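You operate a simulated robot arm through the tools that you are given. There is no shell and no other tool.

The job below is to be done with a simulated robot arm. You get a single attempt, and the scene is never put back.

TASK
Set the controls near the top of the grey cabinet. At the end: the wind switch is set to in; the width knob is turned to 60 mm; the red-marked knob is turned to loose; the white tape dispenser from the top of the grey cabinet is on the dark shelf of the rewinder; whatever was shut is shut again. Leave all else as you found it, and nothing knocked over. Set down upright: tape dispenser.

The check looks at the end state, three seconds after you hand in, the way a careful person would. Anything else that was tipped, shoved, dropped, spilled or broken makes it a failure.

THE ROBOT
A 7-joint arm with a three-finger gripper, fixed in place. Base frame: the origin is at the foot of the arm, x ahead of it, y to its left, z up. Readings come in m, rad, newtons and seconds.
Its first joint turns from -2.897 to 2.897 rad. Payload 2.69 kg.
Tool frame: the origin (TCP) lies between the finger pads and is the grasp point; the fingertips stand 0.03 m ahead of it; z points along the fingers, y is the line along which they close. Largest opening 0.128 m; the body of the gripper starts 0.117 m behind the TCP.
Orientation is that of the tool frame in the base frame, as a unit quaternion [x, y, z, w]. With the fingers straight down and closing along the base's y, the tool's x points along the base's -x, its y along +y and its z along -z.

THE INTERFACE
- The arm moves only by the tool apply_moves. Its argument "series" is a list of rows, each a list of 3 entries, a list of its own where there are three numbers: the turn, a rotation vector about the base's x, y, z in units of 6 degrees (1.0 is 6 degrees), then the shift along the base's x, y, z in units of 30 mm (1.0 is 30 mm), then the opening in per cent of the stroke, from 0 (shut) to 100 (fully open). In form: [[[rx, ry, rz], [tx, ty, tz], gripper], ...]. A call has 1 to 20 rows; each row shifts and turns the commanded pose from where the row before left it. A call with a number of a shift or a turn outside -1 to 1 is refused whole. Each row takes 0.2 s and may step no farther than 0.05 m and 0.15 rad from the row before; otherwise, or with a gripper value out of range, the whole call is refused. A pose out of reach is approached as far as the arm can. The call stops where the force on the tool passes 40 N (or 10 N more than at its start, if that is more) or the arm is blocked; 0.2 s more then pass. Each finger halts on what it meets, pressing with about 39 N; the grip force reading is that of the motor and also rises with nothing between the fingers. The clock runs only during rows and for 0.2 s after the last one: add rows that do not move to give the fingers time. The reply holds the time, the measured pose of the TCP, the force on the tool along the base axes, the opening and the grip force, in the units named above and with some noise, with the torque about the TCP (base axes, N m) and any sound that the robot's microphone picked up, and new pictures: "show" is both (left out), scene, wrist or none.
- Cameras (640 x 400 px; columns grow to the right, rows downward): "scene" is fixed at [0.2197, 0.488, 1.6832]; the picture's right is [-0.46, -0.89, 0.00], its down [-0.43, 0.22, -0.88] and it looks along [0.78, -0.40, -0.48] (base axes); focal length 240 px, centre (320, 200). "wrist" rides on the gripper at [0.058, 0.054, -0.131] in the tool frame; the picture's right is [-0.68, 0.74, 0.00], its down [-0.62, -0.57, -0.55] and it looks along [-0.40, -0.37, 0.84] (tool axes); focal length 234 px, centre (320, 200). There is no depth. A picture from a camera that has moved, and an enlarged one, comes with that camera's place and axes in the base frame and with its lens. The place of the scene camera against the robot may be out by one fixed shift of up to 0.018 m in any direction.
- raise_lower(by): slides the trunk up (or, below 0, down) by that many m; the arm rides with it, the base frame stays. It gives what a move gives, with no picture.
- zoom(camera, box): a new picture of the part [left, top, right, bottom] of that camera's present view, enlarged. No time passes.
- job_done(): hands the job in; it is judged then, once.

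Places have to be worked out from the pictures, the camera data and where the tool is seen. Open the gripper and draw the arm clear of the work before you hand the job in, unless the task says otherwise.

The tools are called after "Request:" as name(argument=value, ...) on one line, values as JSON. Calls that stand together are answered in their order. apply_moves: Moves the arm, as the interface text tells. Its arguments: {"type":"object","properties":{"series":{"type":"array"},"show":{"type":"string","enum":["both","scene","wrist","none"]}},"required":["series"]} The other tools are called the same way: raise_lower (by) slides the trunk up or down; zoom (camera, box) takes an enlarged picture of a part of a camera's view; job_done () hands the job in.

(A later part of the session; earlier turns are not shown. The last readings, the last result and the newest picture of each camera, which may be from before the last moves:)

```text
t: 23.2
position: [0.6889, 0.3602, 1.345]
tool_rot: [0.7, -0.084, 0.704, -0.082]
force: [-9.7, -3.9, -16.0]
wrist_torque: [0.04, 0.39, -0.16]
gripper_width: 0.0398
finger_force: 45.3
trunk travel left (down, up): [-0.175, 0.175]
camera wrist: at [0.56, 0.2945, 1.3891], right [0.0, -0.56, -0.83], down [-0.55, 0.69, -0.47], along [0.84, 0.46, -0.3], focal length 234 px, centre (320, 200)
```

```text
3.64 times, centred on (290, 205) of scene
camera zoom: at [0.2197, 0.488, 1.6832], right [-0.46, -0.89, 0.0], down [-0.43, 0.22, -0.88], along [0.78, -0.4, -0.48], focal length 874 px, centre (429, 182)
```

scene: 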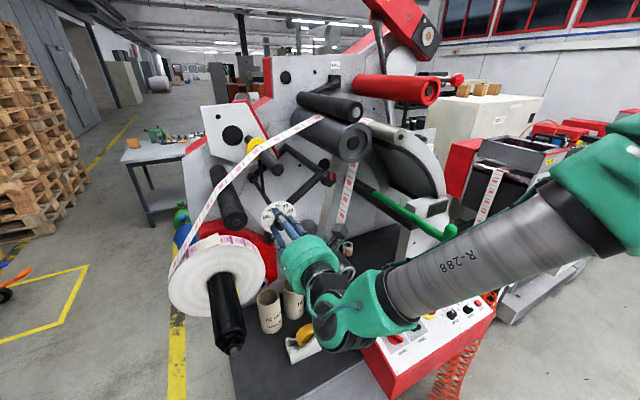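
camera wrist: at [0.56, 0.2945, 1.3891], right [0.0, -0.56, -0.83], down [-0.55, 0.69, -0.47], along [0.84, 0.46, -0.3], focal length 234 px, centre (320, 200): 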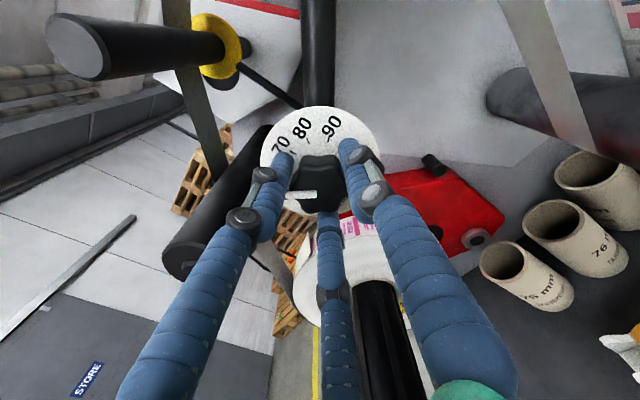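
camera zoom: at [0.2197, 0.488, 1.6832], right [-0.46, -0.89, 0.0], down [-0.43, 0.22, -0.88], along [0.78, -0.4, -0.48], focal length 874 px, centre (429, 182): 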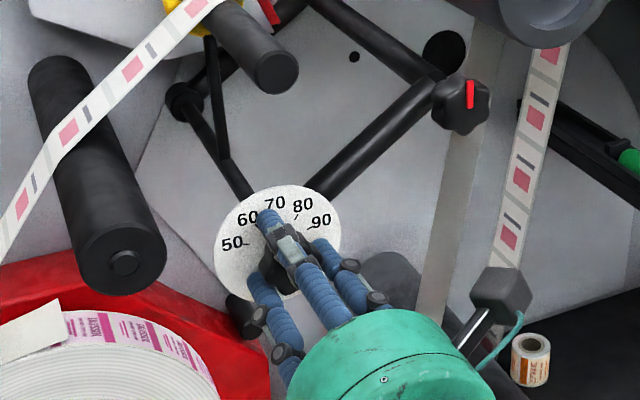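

The ticks shifted in view by exactly one division (spacing ≈35°), so the pointer is about 1° short of 60. I add ~1°, then open and back straight off to check.

Request:
apply_moves(series=[[[0.2, 0, 0], [0, 0, -0.03], 10], [[0, 0, 0], [0, 0, 0], 10], [[0, 0, 0], [0, 0, 0], 40], [[0, 0, 0], [0, 0, 0], 60], [[0, 0, 0], [0, 0, 0], 60], [[0, 0, 0], [-0.7, 0, 0], 60], [[0, 0, 0], [-1, 0, 0], 60], [[0, 0, 0], [-1, 0, 0], 60], [[0, 0, 0], [-1, 0, 0], 60]])

Request:
zoom(camera="wrist", box=[260, 60, 400, 160])

Request:
zoom(camera="scene", box=[220, 150, 360, 260])

```text
t: 25.2
position: [0.5793, 0.3602, 1.3447]
tool_rot: [0.699, -0.09, 0.703, -0.09]
force: [0.8, -0.2, -0.3]
wrist_torque: [-0.01, 0.03, 0.02]
gripper_width: 0.0769
finger_force: 0.1
trunk travel left (down, up): [-0.175, 0.175]
camera wrist: at [0.4493, 0.2947, 1.3869], right [0.0, -0.54, -0.84], down [-0.55, 0.7, -0.46], along [0.84, 0.46, -0.29], focal length 234 px, centre (320, 200)
```

scene: 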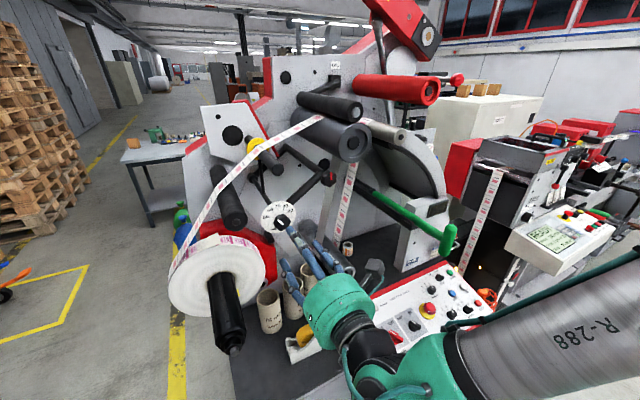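
wrist: 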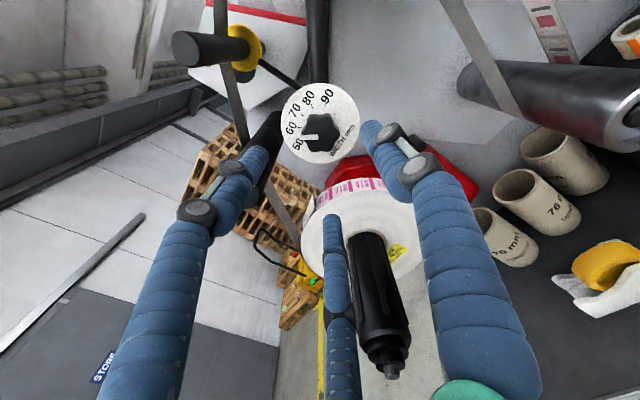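

```text
4.00 times, centred on (330, 110) of wrist
camera zoom: at [0.4493, 0.2947, 1.3869], right [0.0, -0.54, -0.84], down [-0.55, 0.7, -0.46], along [0.84, 0.46, -0.29], focal length 937 px, centre (280, 560)
```

zoom: 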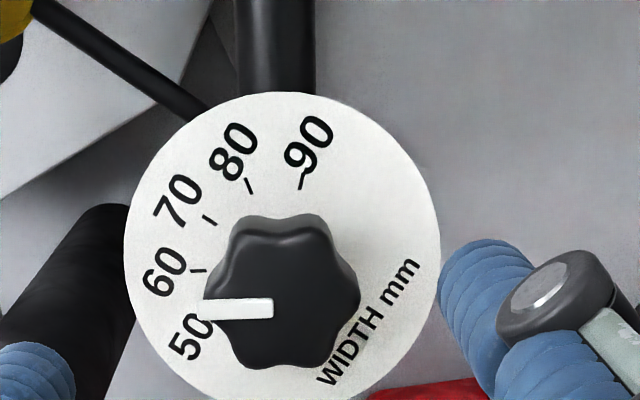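

```text
3.64 times, centred on (290, 205) of scene
camera zoom: at [0.2197, 0.488, 1.6832], right [-0.46, -0.89, 0.0], down [-0.43, 0.22, -0.88], along [0.78, -0.4, -0.48], focal length 874 px, centre (429, 182)
```

zoom: 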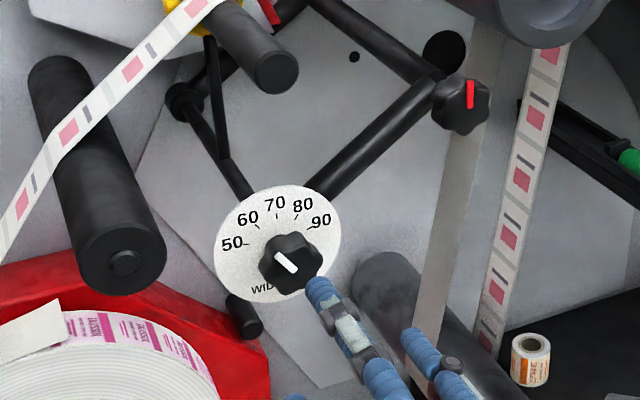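

The pointer computes to 55.6° against the 60 tick at ~55°, so width is set to 60. Next I shift over to the red-marked knob, staying at x≈0.55, for a close look for any label or stop.

Request:
apply_moves(series=[[[-0.5, 0, 0], [-0.2, -0.88, 0.607], 45], [[-0.5, 0, 0], [-0.2, -0.88, 0.607], 45], [[-0.5, 0, 0], [-0.2, -0.88, 0.607], 45], [[-0.5, 0, 0], [-0.2, -0.88, 0.607], 45], [[-0.5, 0, 0], [-0.2, -0.88, 0.607], 45]])

Request:
zoom(camera="wrist", box=[250, 50, 410, 170])

Request:
zoom(camera="wrist", box=[400, 80, 640, 260])

```text
t: 26.4
position: [0.5474, 0.2276, 1.434]
tool_rot: [0.706, 0.003, 0.709, 0.001]
force: [0.5, -0.4, 0.8]
wrist_torque: [0.01, -0.01, 0.0]
gripper_width: 0.0576
finger_force: 0.1
trunk travel left (down, up): [-0.175, 0.175]
camera wrist: at [0.4187, 0.1748, 1.4935], right [0.0, -0.74, -0.67], down [-0.55, 0.56, -0.62], along [0.84, 0.37, -0.4], focal length 234 px, centre (320, 200)
```

scene: 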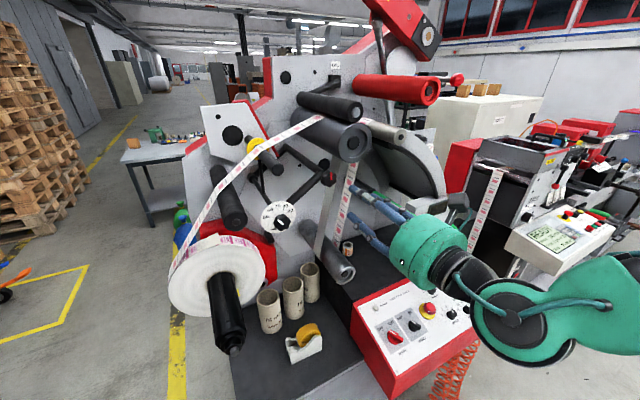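
wrist: 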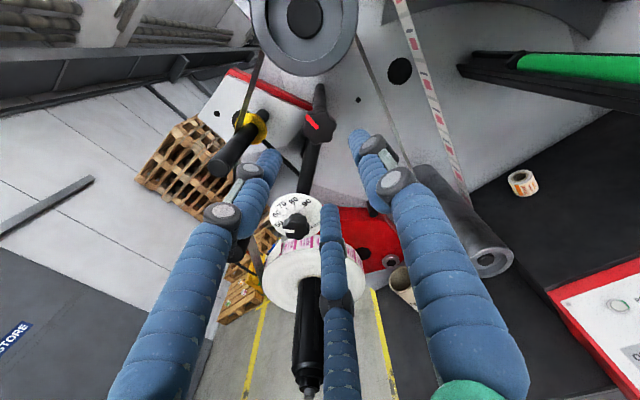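

```text
3.33 times, centred on (330, 110) of wrist
camera zoom: at [0.4187, 0.1748, 1.4935], right [0.0, -0.74, -0.67], down [-0.55, 0.56, -0.62], along [0.84, 0.37, -0.4], focal length 781 px, centre (287, 500)
```

zoom: 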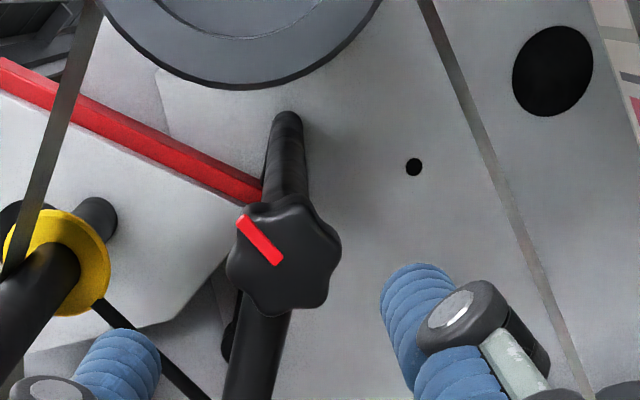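

```text
2.22 times, centred on (520, 170) of wrist
camera zoom: at [0.4187, 0.1748, 1.4935], right [0.0, -0.74, -0.67], down [-0.55, 0.56, -0.62], along [0.84, 0.37, -0.4], focal length 520 px, centre (-124, 267)
```

zoom: 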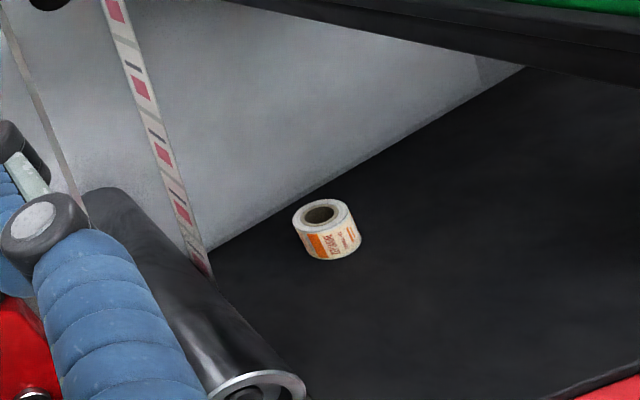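

There's no label beside the red knob; its mark points straight up and the axis is near (y 0.2315, z 1.436). I roll the tool +120° (to valley-aligned, with plenty of counter-clockwise travel left), aligned on its axis.

Request:
apply_moves(series=[[[1, 0, 0], [0, 0.13, 0.067], 45], [[1, 0, 0], [0, 0, 0], 45], [[1, 0, 0], [0, 0, 0], 45], [[1, 0, 0], [0, 0, 0], 45], [[1, 0, 0], [0, 0, 0], 45], [[1, 0, 0], [0, 0, 0], 45], [[1, 0, 0], [0, 0, 0], 45], [[1, 0, 0], [0, 0, 0], 45], [[1, 0, 0], [0, 0, 0], 45], [[1, 0, 0], [0, 0, 0], 45], [[1, 0, 0], [0, 0, 0], 45], [[1, 0, 0], [0, 0, 0], 45], [[1, 0, 0], [0, 0, 0], 45], [[1, 0, 0], [0, 0, 0], 45], [[1, 0, 0], [0, 0, 0], 45], [[1, 0, 0], [0, 0, 0], 45], [[1, 0, 0], [0, 0, 0], 45], [[1, 0, 0], [0, 0, 0], 45], [[1, 0, 0], [0, 0, 0], 45], [[1, 0, 0], [0, 0, 0], 45]])

Request:
zoom(camera="scene", box=[270, 130, 410, 240])

```text
t: 30.6
position: [0.5489, 0.2328, 1.437]
tool_rot: [-0.354, 0.613, -0.356, 0.61]
force: [-0.2, -0.9, -0.6]
wrist_torque: [0.0, 0.02, -0.02]
gripper_width: 0.0576
finger_force: 0.0
trunk travel left (down, up): [-0.175, 0.175]
camera wrist: at [0.4194, 0.209, 1.3623], right [0.0, 0.95, -0.3], down [-0.55, 0.26, 0.8], along [0.84, 0.16, 0.52], focal length 234 px, centre (320, 200)
```

scene: 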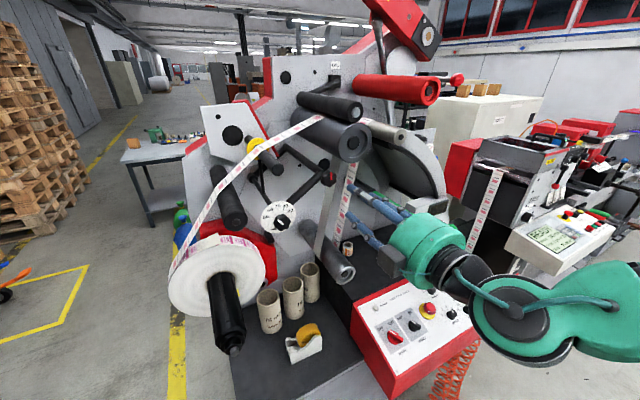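
wrist: 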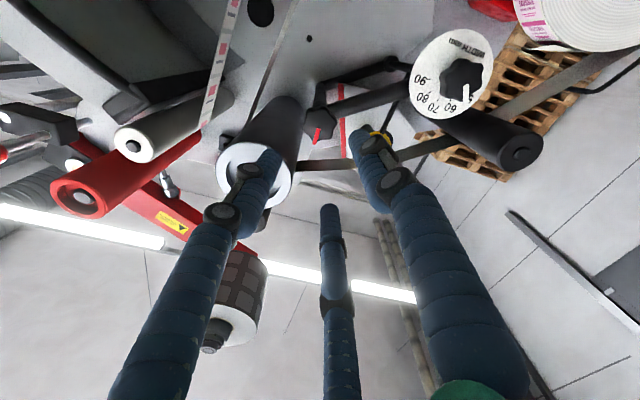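

```text
3.64 times, centred on (340, 185) of scene
camera zoom: at [0.2197, 0.488, 1.6832], right [-0.46, -0.89, 0.0], down [-0.43, 0.22, -0.88], along [0.78, -0.4, -0.48], focal length 874 px, centre (247, 254)
```

zoom: 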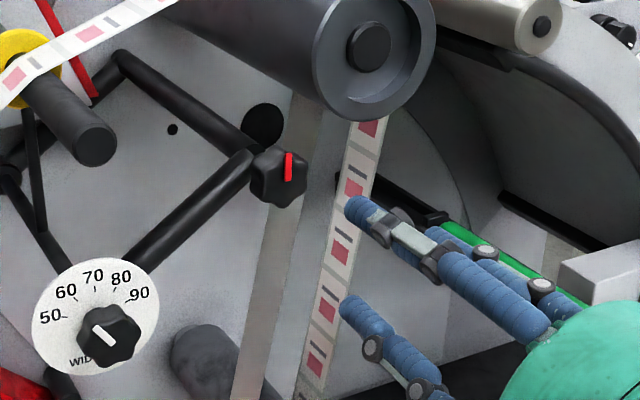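

Request:
zoom(camera="wrist", box=[260, 80, 380, 180])

```text
4.00 times, centred on (320, 130) of wrist
camera zoom: at [0.4194, 0.209, 1.3623], right [0.0, 0.95, -0.3], down [-0.55, 0.26, 0.8], along [0.84, 0.16, 0.52], focal length 937 px, centre (320, 480)
```

zoom: 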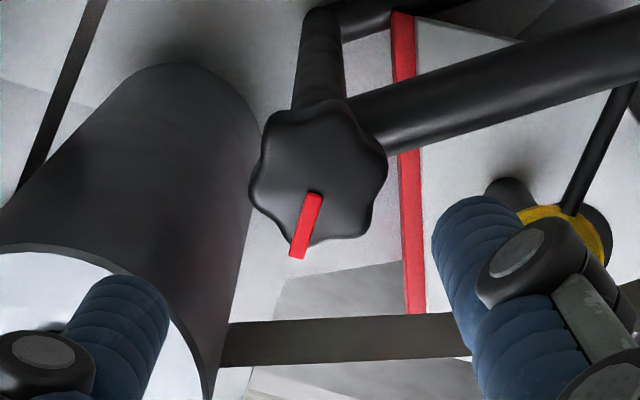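

From both views the red mark's inner end is at (0.694, 0.231, 1.438). I fine-shift, advance to TCP x≈0.685, and close gradually on the knob.

Request:
apply_moves(series=[[[0, 0, 0], [0.9, -0.09, -0.08], 45], [[0, 0, 0], [0.91, 0, 0], 45], [[0, 0, 0], [0.91, 0, 0], 45], [[0, 0, 0], [0.91, 0, 0], 45], [[0, 0, 0], [0.91, 0, 0], 45], [[0, 0, 0], [0, 0, 0], 40], [[0, 0, 0], [0, 0, 0], 36], [[0, 0, 0], [0, 0, 0], 32], [[0, 0, 0], [0, 0, 0], 28], [[0, 0, 0], [0, 0, 0], 22], [[0, 0, 0], [0, 0, 0], 15], [[0, 0, 0], [0, 0, 0], 10], [[0, 0, 0], [0, 0, 0], 10]])

Request:
zoom(camera="scene", box=[270, 130, 410, 240])

Request:
zoom(camera="wrist", box=[240, 60, 420, 200])

```text
t: 33.4
position: [0.6847, 0.2298, 1.4354]
tool_rot: [-0.354, 0.613, -0.356, 0.61]
force: [0.7, 5.6, 4.6]
wrist_torque: [0.0, -0.06, 0.21]
gripper_width: 0.0411
finger_force: 44.8
trunk travel left (down, up): [-0.175, 0.175]
camera wrist: at [0.5565, 0.207, 1.36], right [0.0, 0.95, -0.3], down [-0.55, 0.26, 0.8], along [0.84, 0.16, 0.52], focal length 234 px, centre (320, 200)
```

scene: 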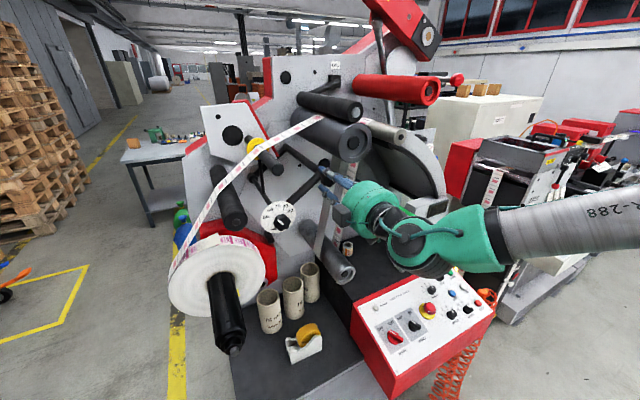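
wrist: 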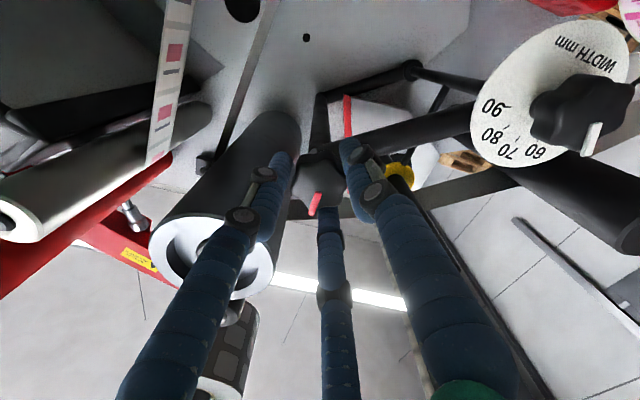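

```text
3.64 times, centred on (340, 185) of scene
camera zoom: at [0.2197, 0.488, 1.6832], right [-0.46, -0.89, 0.0], down [-0.43, 0.22, -0.88], along [0.78, -0.4, -0.48], focal length 874 px, centre (247, 254)
```

zoom: 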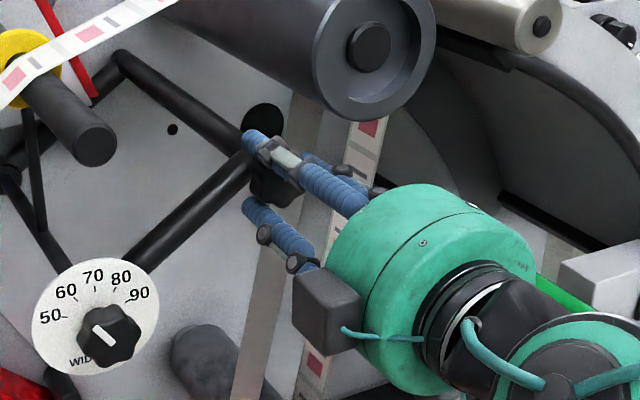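

```text
2.86 times, centred on (330, 130) of wrist
camera zoom: at [0.5565, 0.207, 1.36], right [0.0, 0.95, -0.3], down [-0.55, 0.26, 0.8], along [0.84, 0.16, 0.52], focal length 669 px, centre (291, 400)
```

zoom: 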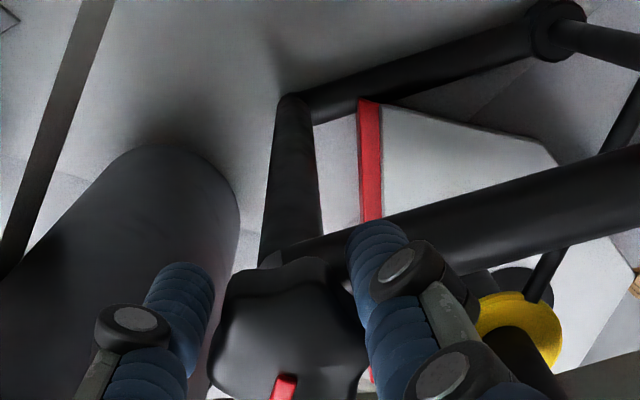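

A centred grip with low side load (0.0411 m). I turn it counter-clockwise (loosening) 30° and watch the torque about x.

Request:
apply_moves(series=[[[-0.5, 0, 0], [0, 0, 0], 10], [[-0.75, 0, 0], [0, 0, 0], 10], [[-0.75, 0, 0], [0, 0, 0], 10], [[-0.75, 0, 0], [0, 0, 0], 10], [[-0.75, 0, 0], [0, 0, 0], 10], [[-0.75, 0, 0], [0, 0, 0], 10], [[-0.75, 0, 0], [0, 0, 0], 10]], show="wrist")

Request:
zoom(camera="wrist", box=[240, 60, 420, 230])

Request:
zoom(camera="scene", box=[270, 130, 410, 240])

```text
t: 35.0
position: [0.6854, 0.2292, 1.4358]
tool_rot: [0.5, -0.499, 0.503, -0.497]
force: [17.3, 7.8, 7.1]
wrist_torque: [0.02, -0.12, 0.05]
gripper_width: 0.0412
finger_force: 45.4
trunk travel left (down, up): [-0.175, 0.175]
camera wrist: at [0.5564, 0.1724, 1.382], right [0.0, 0.67, -0.74], down [-0.55, 0.62, 0.56], along [0.84, 0.4, 0.37], focal length 234 px, centre (320, 200)
```

wrist: 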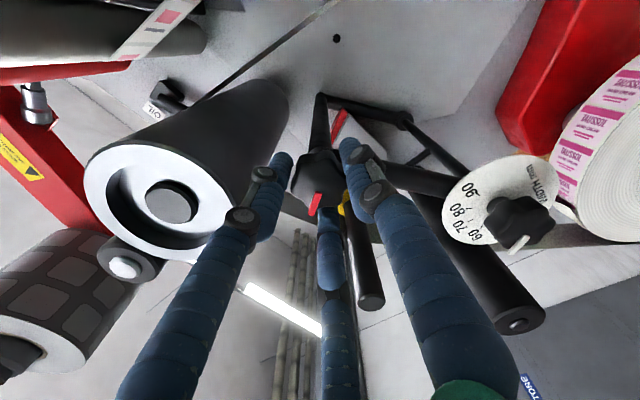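

```text
2.35 times, centred on (330, 145) of wrist
camera zoom: at [0.5564, 0.1724, 1.382], right [0.0, 0.67, -0.74], down [-0.55, 0.62, 0.56], along [0.84, 0.4, 0.37], focal length 551 px, centre (296, 329)
```

zoom: 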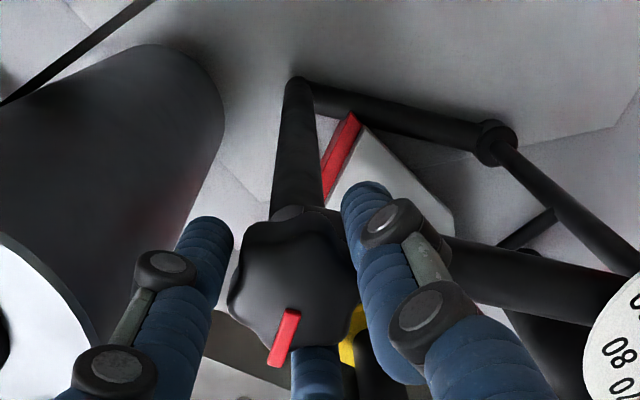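

```text
3.64 times, centred on (340, 185) of scene
camera zoom: at [0.2197, 0.488, 1.6832], right [-0.46, -0.89, 0.0], down [-0.43, 0.22, -0.88], along [0.78, -0.4, -0.48], focal length 874 px, centre (247, 254)
```

zoom: 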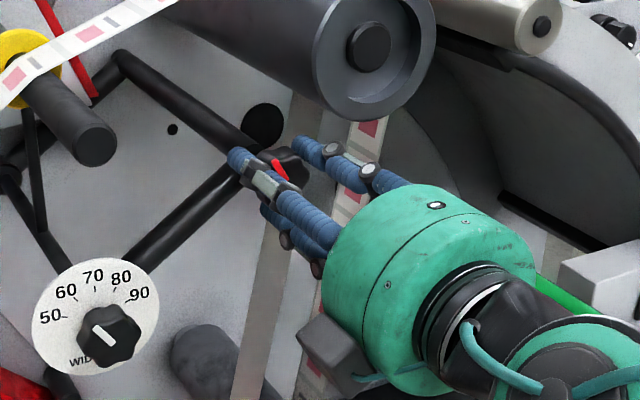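

It turns freely with the tool. I continue counter-clockwise in steps, watching for a stop.

Request:
apply_moves(series=[[[-0.8, 0, 0], [0, 0, 0], 10], [[-0.8, 0, 0], [0, 0, 0], 10], [[-0.8, 0, 0], [0, 0, 0], 10], [[-0.8, 0, 0], [0, 0, 0], 10], [[-0.8, 0, 0], [0, 0, 0], 10], [[-0.8, 0, 0], [0, 0, 0], 10]], show="wrist")

Request:
zoom(camera="wrist", box=[240, 60, 420, 230])

Request:
zoom(camera="scene", box=[270, 130, 410, 240])

```text
t: 36.4
position: [0.6859, 0.2297, 1.4337]
tool_rot: [0.609, -0.358, 0.611, -0.358]
force: [18.6, 9.1, 9.1]
wrist_torque: [0.01, -0.08, 0.36]
gripper_width: 0.0413
finger_force: 44.8
trunk travel left (down, up): [-0.175, 0.175]
camera wrist: at [0.5564, 0.1537, 1.4165], right [0.0, 0.23, -0.97], down [-0.55, 0.82, 0.19], along [0.84, 0.53, 0.13], focal length 234 px, centre (320, 200)
```

wrist: 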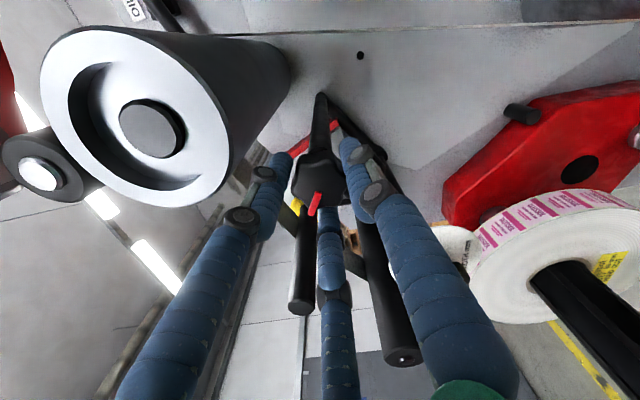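

```text
2.35 times, centred on (330, 145) of wrist
camera zoom: at [0.5564, 0.1537, 1.4165], right [0.0, 0.23, -0.97], down [-0.55, 0.82, 0.19], along [0.84, 0.53, 0.13], focal length 551 px, centre (296, 329)
```

zoom: 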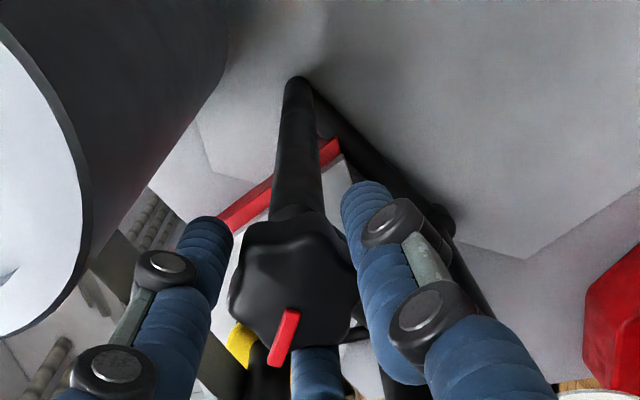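

```text
3.64 times, centred on (340, 185) of scene
camera zoom: at [0.2197, 0.488, 1.6832], right [-0.46, -0.89, 0.0], down [-0.43, 0.22, -0.88], along [0.78, -0.4, -0.48], focal length 874 px, centre (247, 254)
```

zoom: 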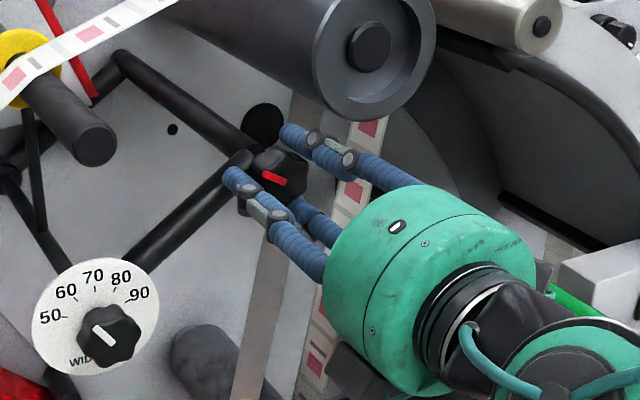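

Still no stop at about 59°. I carry on counter-clockwise another ~30°.

Request:
apply_moves(series=[[[-0.8, 0, 0], [0, 0, 0], 10], [[-0.8, 0, 0], [0, 0, 0], 10], [[-0.8, 0, 0], [0, 0, 0], 10], [[-0.8, 0, 0], [0, 0, 0], 10], [[-0.8, 0, 0], [0, 0, 0], 10], [[-0.8, 0, 0], [0, 0, 0], 10]], show="wrist")

Request:
zoom(camera="wrist", box=[240, 60, 420, 230])

Request:
zoom(camera="scene", box=[270, 130, 410, 240])

```text
t: 37.8
position: [0.6859, 0.2293, 1.4359]
tool_rot: [0.678, -0.195, 0.682, -0.195]
force: [8.7, 3.3, 9.1]
wrist_torque: [0.42, -0.15, 0.13]
gripper_width: 0.0403
finger_force: 44.8
trunk travel left (down, up): [-0.175, 0.175]
camera wrist: at [0.5556, 0.154, 1.4558], right [0.0, -0.27, -0.96], down [-0.55, 0.81, -0.22], along [0.84, 0.53, -0.14], focal length 234 px, centre (320, 200)
```

wrist: 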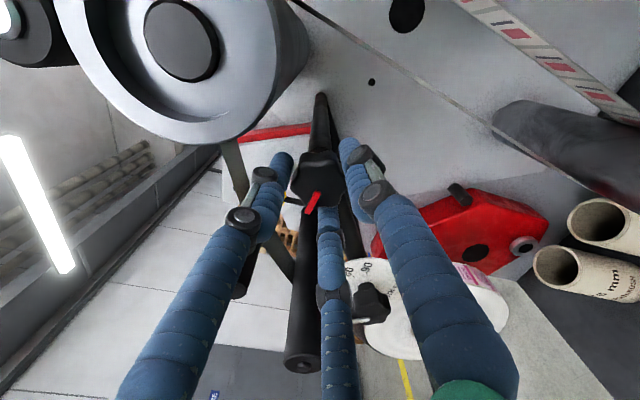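

```text
2.35 times, centred on (330, 145) of wrist
camera zoom: at [0.5556, 0.154, 1.4558], right [0.0, -0.27, -0.96], down [-0.55, 0.81, -0.22], along [0.84, 0.53, -0.14], focal length 551 px, centre (296, 329)
```

zoom: 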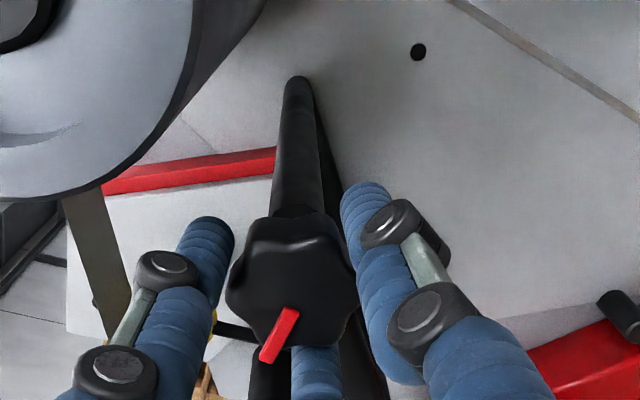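

```text
3.64 times, centred on (340, 185) of scene
camera zoom: at [0.2197, 0.488, 1.6832], right [-0.46, -0.89, 0.0], down [-0.43, 0.22, -0.88], along [0.78, -0.4, -0.48], focal length 874 px, centre (247, 254)
```

zoom: 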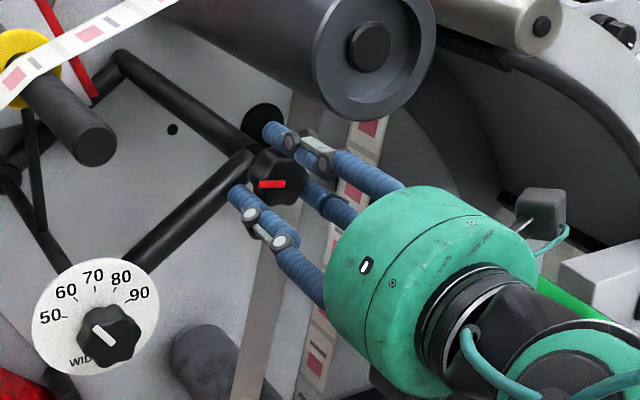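

Torque about x rose to 0.42 N·m and the knob slipped slightly in the fingers: a stop at roughly 80° counter-clockwise, i.e. the loose end. I release and back off to verify.

Request:
apply_moves(series=[[[0, 0, 0], [0, 0, 0], 25], [[0, 0, 0], [0, 0, 0], 35], [[0, 0, 0], [0, 0, 0], 45], [[0, 0, 0], [0, 0, 0], 45], [[0, 0, 0], [-0.6, 0, 0], 45], [[0, 0, 0], [-1, 0, 0], 45], [[0, 0, 0], [-1, 0, 0], 45], [[0, 0, 0], [-1, 0, 0], 45], [[0, 0, 0], [-1, 0, 0], 45]])

Request:
zoom(camera="wrist", box=[250, 70, 390, 190])

Request:
zoom(camera="scene", box=[250, 130, 390, 240])

```text
t: 39.8
position: [0.5462, 0.2297, 1.436]
tool_rot: [0.678, -0.195, 0.682, -0.196]
force: [0.4, -0.9, -0.2]
wrist_torque: [0.0, 0.0, -0.02]
gripper_width: 0.0576
finger_force: 0.1
trunk travel left (down, up): [-0.175, 0.175]
camera wrist: at [0.4164, 0.154, 1.456], right [0.0, -0.26, -0.96], down [-0.55, 0.81, -0.22], along [0.84, 0.53, -0.14], focal length 234 px, centre (320, 200)
```

scene: 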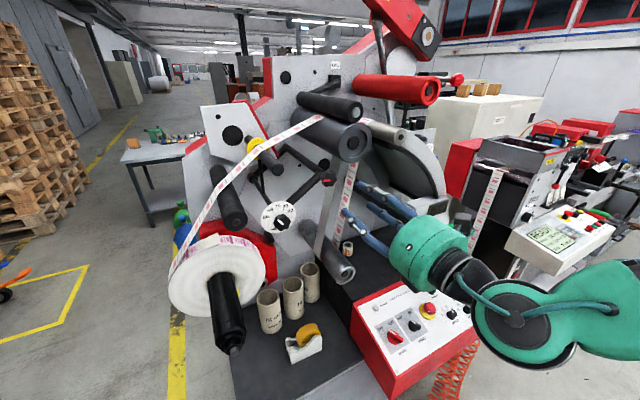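
wrist: 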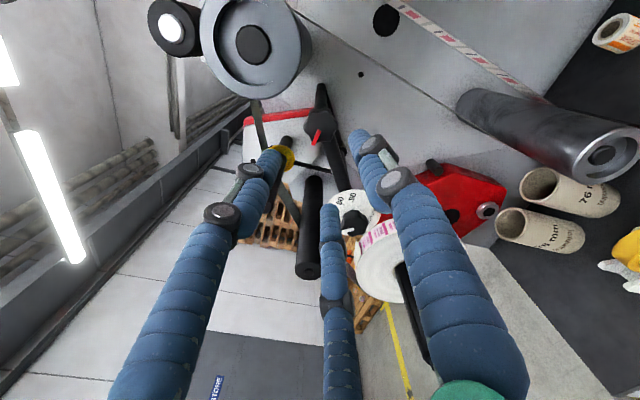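

```text
3.33 times, centred on (320, 130) of wrist
camera zoom: at [0.4164, 0.154, 1.456], right [0.0, -0.26, -0.96], down [-0.55, 0.81, -0.22], along [0.84, 0.53, -0.14], focal length 781 px, centre (320, 433)
```

zoom: 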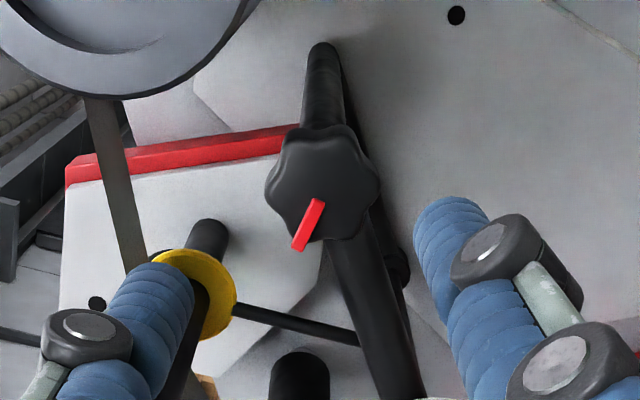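

```text
3.64 times, centred on (320, 185) of scene
camera zoom: at [0.2197, 0.488, 1.6832], right [-0.46, -0.89, 0.0], down [-0.43, 0.22, -0.88], along [0.78, -0.4, -0.48], focal length 874 px, centre (320, 254)
```

zoom: 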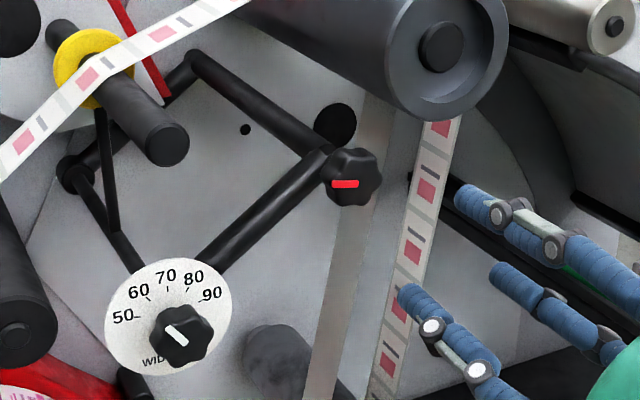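

The pointer now lies nearly horizontal-left (~80° turned) against the loose stop. Next I back away, roll to the other side and drop toward the panel for a look at it and at the card on the side box.

Request:
apply_moves(series=[[[1, 0, 0], [-1, 0, 0], 45], [[1, 0, 0], [-1, 0, 0], 45], [[1, 0, 0], [-1, 0, 0], 45], [[1, 0, 0], [-1, 0, 0], 45], [[1, 0, 0], [-1, 0, 0], 45], [[1, 0, 0], [0, -0.4, -0.5], 45], [[1, 0, 0], [0, -0.4, -0.5], 45], [[1, 0, 0], [0, -0.4, -0.5], 45], [[1, 0, 0], [0, -0.4, -0.5], 45], [[1, 0, 0], [0, -0.4, -0.5], 45], [[1, 0, 0], [0, -0.4, -0.5], 45], [[1, 0, 0], [0, -0.4, -0.5], 45], [[1, 0, 0], [0, -0.4, -0.5], 45], [[1, 0, 0], [0, -0.4, -0.5], 45], [[1, 0, 0], [0, -0.4, -0.5], 45], [[1, 0, 0], [0, -0.4, -0.5], 45], [[1, 0, 0], [0, -0.4, -0.5], 45], [[1, 0, 0], [0, -0.4, -0.5], 45], [[1, 0, 0], [0, -0.4, -0.5], 45], [[1, 0, 0], [0, -0.4, -0.5], 45]], show="none")

Request:
apply_moves(series=[[[1, 0, 0], [0, 0, 0], 45], [[1, 0, 0], [0, 0, 0], 45], [[1, 0, 0], [0, 0, 0], 45], [[1, 0, 0], [0, 0, 0], 45], [[0.67, 0, 0], [0, 0, 0], 45], [[0, 1, 0], [0, 0, 0], 45], [[0, 1, 0], [0, 0, 0], 45], [[0, 1, 0], [0, 0, 0], 45], [[0, 1, 0], [0, 0, 0], 45], [[0, 1, 0], [0, 0, 0], 45], [[0, 1, 0], [0, 0, 0], 45], [[0, 1, 0], [0, 0, 0], 45]])

```text
t: 44.2
position: [0.43, 0.0684, 1.3014]
tool_rot: [-0.133, 0.651, -0.156, 0.731]
force: [1.0, -0.2, -0.2]
wrist_torque: [0.01, 0.0, -0.01]
gripper_width: 0.0577
finger_force: 0.1
out of reach, approached as far as the arm can: row 20
trunk travel left (down, up): [-0.175, 0.175]
stopped in row 20: the arm was blocked; the commanded pose is now the measured one
```

```text
t: 46.8
position: [0.4296, 0.0692, 1.2994]
tool_rot: [0.047, 0.891, -0.012, 0.451]
force: [1.0, 0.0, 0.2]
wrist_torque: [0.0, -0.02, -0.02]
gripper_width: 0.0576
finger_force: 0.0
trunk travel left (down, up): [-0.175, 0.175]
camera wrist: at [0.2965, 0.1348, 1.3323], right [0.47, 0.68, 0.56], down [-0.13, -0.57, 0.81], along [0.87, -0.45, -0.18], focal length 234 px, centre (320, 200)
```

scene: 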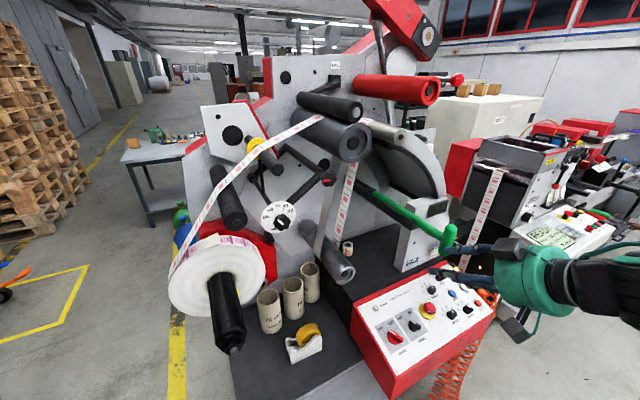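
wrist: 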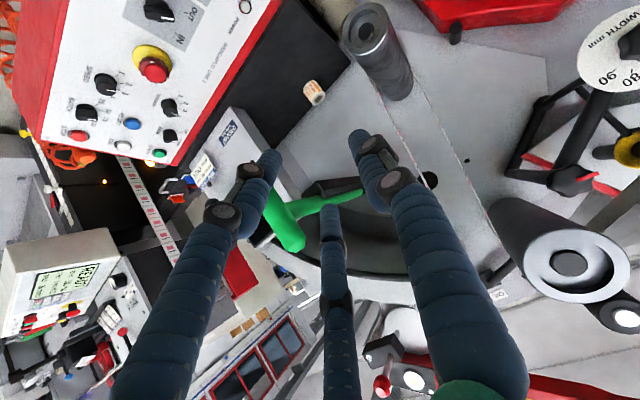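

Request:
zoom(camera="wrist", box=[150, 110, 290, 220])

Request:
zoom(camera="wrist", box=[40, 0, 300, 170])

Request:
zoom(camera="wrist", box=[185, 145, 225, 195])

Request:
zoom(camera="scene", box=[310, 160, 490, 300])

```text
3.64 times, centred on (220, 165) of wrist
camera zoom: at [0.2965, 0.1348, 1.3323], right [0.47, 0.68, 0.56], down [-0.13, -0.57, 0.81], along [0.87, -0.45, -0.18], focal length 852 px, centre (684, 327)
```

zoom: 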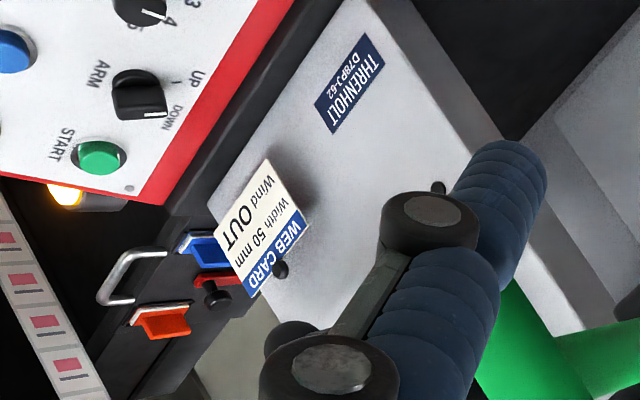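

```text
2.35 times, centred on (170, 85) of wrist
camera zoom: at [0.2965, 0.1348, 1.3323], right [0.47, 0.68, 0.56], down [-0.13, -0.57, 0.81], along [0.87, -0.45, -0.18], focal length 551 px, centre (673, 471)
```

zoom: 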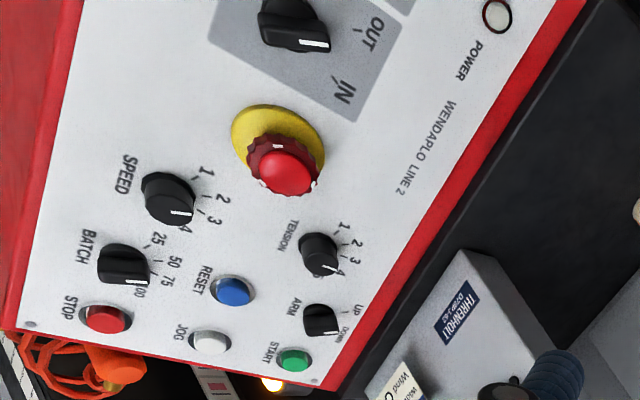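

```text
8.00 times, centred on (205, 170) of wrist
camera zoom: at [0.2965, 0.1348, 1.3323], right [0.47, 0.68, 0.56], down [-0.13, -0.57, 0.81], along [0.87, -0.45, -0.18], focal length 1873 px, centre (1240, 440)
```

zoom: 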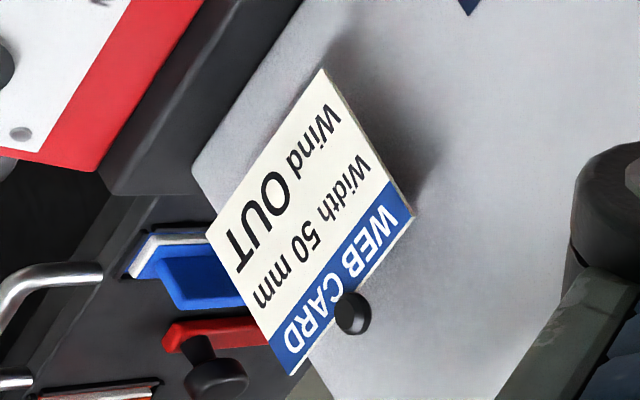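

```text
2.86 times, centred on (400, 230) of scene
camera zoom: at [0.2197, 0.488, 1.6832], right [-0.46, -0.89, 0.0], down [-0.43, 0.22, -0.88], along [0.78, -0.4, -0.48], focal length 687 px, centre (91, 114)
```

zoom: 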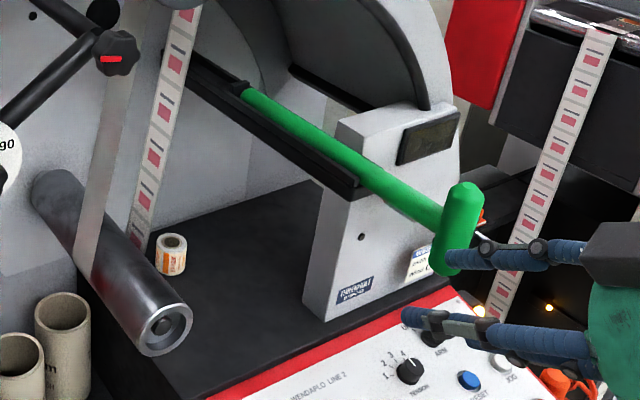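

The card just records the old settings (50 mm, OUT). A green T-handle sticks out over the panel around (0.55, −0.07, 1.27), so I must reach the wind switch with a tilted tool from the robot side; I lower in front of the panel for a close view.

Request:
apply_moves(series=[[[0.1, 0.25, 0.15], [-0.15, -0.4, -1], 45], [[0.1, 0.25, 0.15], [-0.15, -0.4, -1], 45], [[0.1, 0.25, 0.15], [-0.15, -0.4, -1], 45], [[0.1, 0.25, 0.15], [-0.15, -0.4, -1], 45], [[0.1, 0.25, 0.15], [-0.15, -0.4, -1], 45], [[0.1, 0.25, 0.15], [-0.15, -0.4, -1], 45], [[0, 0.25, 0], [-0.1, -0.4, -1], 45]])

Request:
zoom(camera="wrist", box=[160, 20, 360, 180])

Request:
zoom(camera="scene", box=[340, 200, 520, 400])

```text
t: 48.4
position: [0.3996, -0.017, 1.0904]
tool_rot: [0.018, 0.93, 0.033, 0.367]
force: [-0.3, 0.1, -0.3]
wrist_torque: [0.01, -0.06, -0.01]
gripper_width: 0.0577
finger_force: 0.1
trunk travel left (down, up): [-0.175, 0.175]
camera wrist: at [0.2697, 0.035, 1.1501], right [0.5, 0.7, 0.52], down [0.07, -0.63, 0.78], along [0.86, -0.35, -0.36], focal length 234 px, centre (320, 200)
```

scene: 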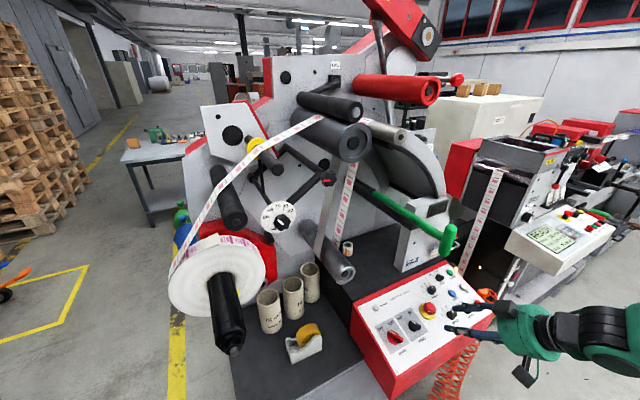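
wrist: 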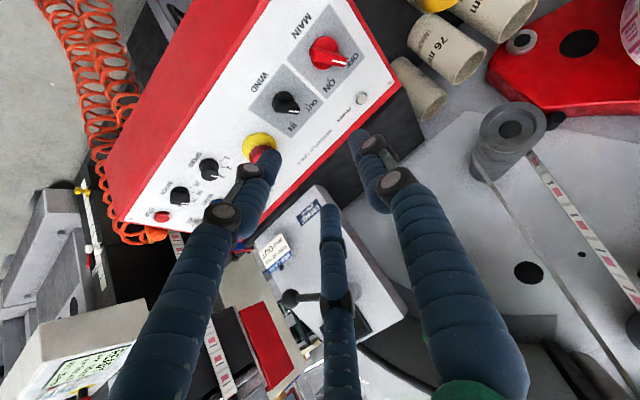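

```text
2.50 times, centred on (260, 100) of wrist
camera zoom: at [0.2697, 0.035, 1.1501], right [0.5, 0.7, 0.52], down [0.07, -0.63, 0.78], along [0.86, -0.35, -0.36], focal length 585 px, centre (470, 450)
```

zoom: 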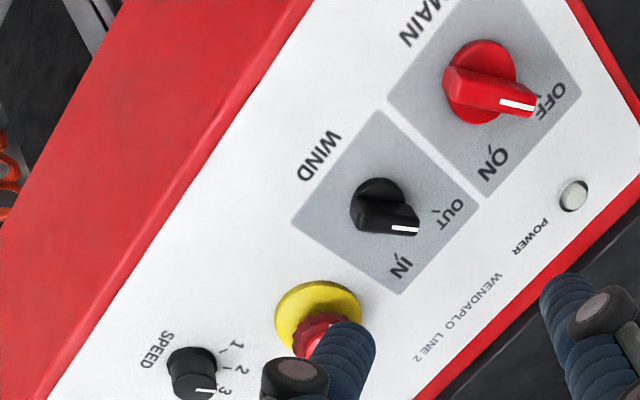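

```text
2.00 times, centred on (430, 300) of scene
camera zoom: at [0.2197, 0.488, 1.6832], right [-0.46, -0.89, 0.0], down [-0.43, 0.22, -0.88], along [0.78, -0.4, -0.48], focal length 481 px, centre (100, 0)
```

zoom: 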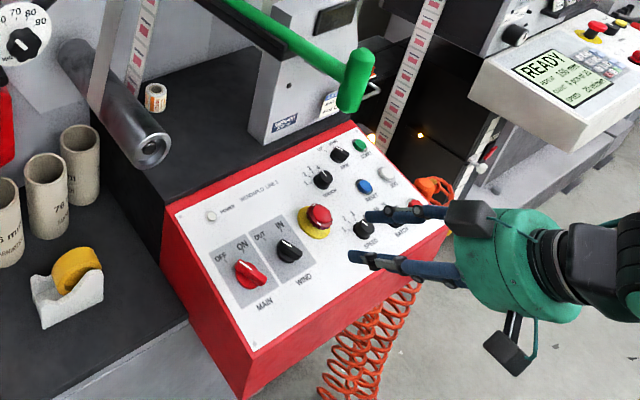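

Request:
zoom(camera="wrist", box=[250, 70, 330, 120])

Request:
zoom(camera="scene", box=[385, 300, 445, 350])

```text
8.00 times, centred on (290, 95) of wrist
camera zoom: at [0.2697, 0.035, 1.1501], right [0.5, 0.7, 0.52], down [0.07, -0.63, 0.78], along [0.86, -0.35, -0.36], focal length 1873 px, centre (560, 1040)
```

zoom: 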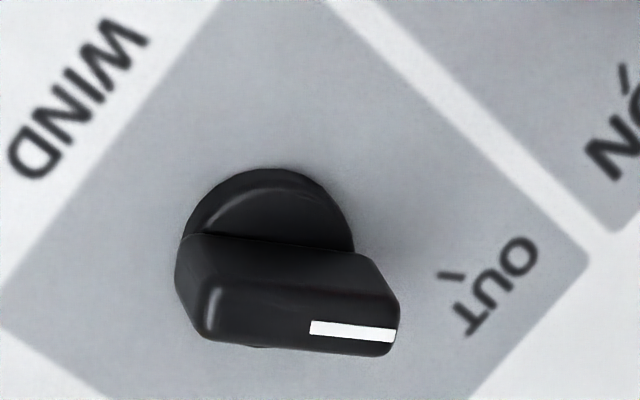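

```text
8.00 times, centred on (415, 325) of scene
camera zoom: at [0.2197, 0.488, 1.6832], right [-0.46, -0.89, 0.0], down [-0.43, 0.22, -0.88], along [0.78, -0.4, -0.48], focal length 1923 px, centre (-440, -800)
```

zoom: 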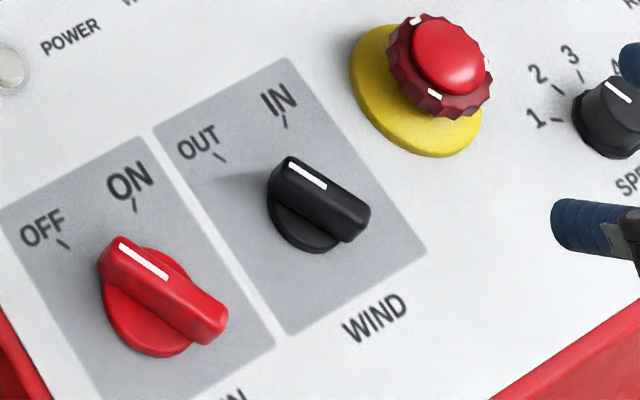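

Using the low and high views: the wind switch's bar-top centre is about (0.541, −0.041, 0.8905), panel tilt ~20°, bar pointing −30° (OUT), IN being +60° clockwise from there. I orient the tool so the fingers straddle the bar, tilted toward the robot, and stop 8 cm short.

Request:
apply_moves(series=[[[-0.42, 0.055, 0.795], [0.489, -0.222, -0.75], 30], [[-0.42, 0.055, 0.795], [0.489, -0.222, -0.75], 30], [[-0.42, 0.055, 0.795], [0.489, -0.222, -0.75], 30], [[-0.42, 0.055, 0.795], [0.489, -0.222, -0.75], 30], [[-0.42, 0.055, 0.795], [0.489, -0.222, -0.75], 30], [[-0.42, 0.055, 0.795], [0.489, -0.222, -0.75], 30]])

Request:
zoom(camera="wrist", box=[240, 60, 400, 180])

Request:
zoom(camera="scene", box=[380, 220, 500, 350])

```text
t: 49.8
position: [0.4874, -0.0563, 0.9555]
tool_rot: [-0.259, 0.907, 0.002, 0.331]
force: [0.3, 0.5, -0.6]
wrist_torque: [0.01, -0.04, 0.03]
gripper_width: 0.0384
finger_force: 0.0
trunk travel left (down, up): [-0.175, 0.175]
camera wrist: at [0.3477, -0.0597, 1.0142], right [0.09, 0.96, 0.28], down [0.34, -0.29, 0.89], along [0.94, 0.01, -0.35], focal length 234 px, centre (320, 200)
```

scene: 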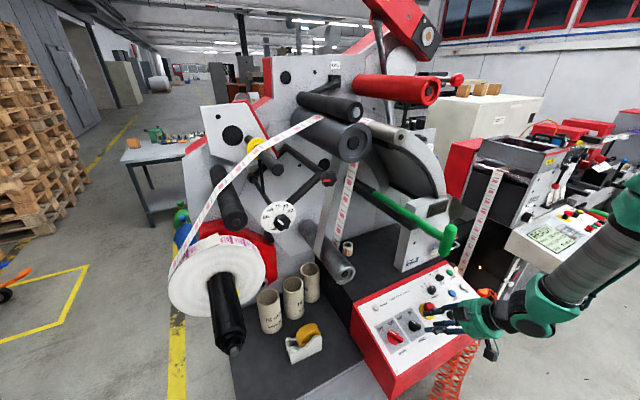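
wrist: 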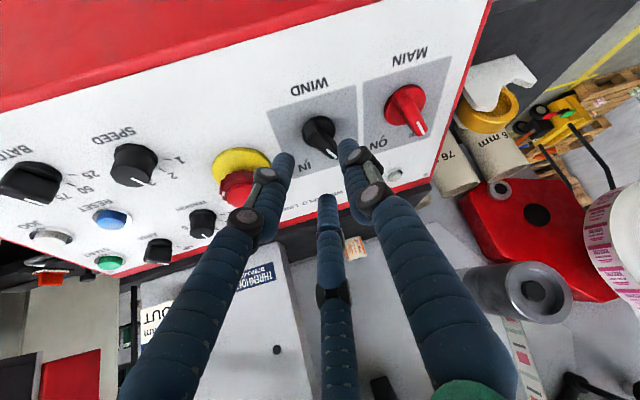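

```text
3.33 times, centred on (320, 120) of wrist
camera zoom: at [0.3477, -0.0597, 1.0142], right [0.09, 0.96, 0.28], down [0.34, -0.29, 0.89], along [0.94, 0.01, -0.35], focal length 781 px, centre (320, 467)
```

zoom: 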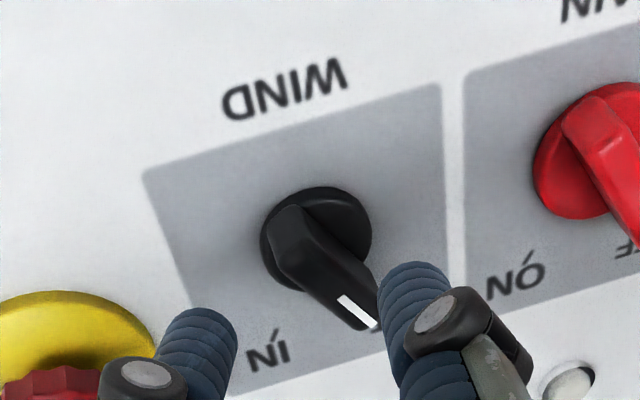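

```text
3.08 times, centred on (440, 285) of scene
camera zoom: at [0.2197, 0.488, 1.6832], right [-0.46, -0.89, 0.0], down [-0.43, 0.22, -0.88], along [0.78, -0.4, -0.48], focal length 740 px, centre (-49, -62)
```

zoom: 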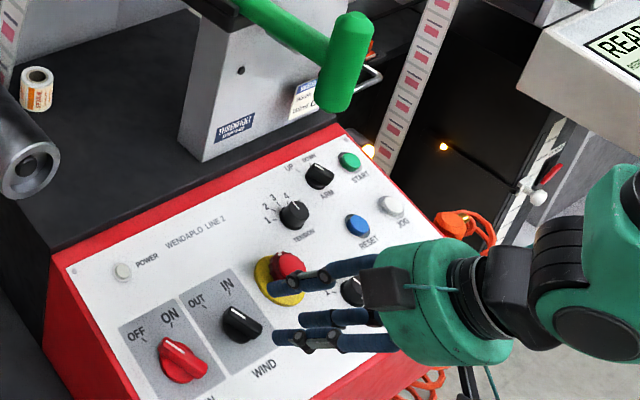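

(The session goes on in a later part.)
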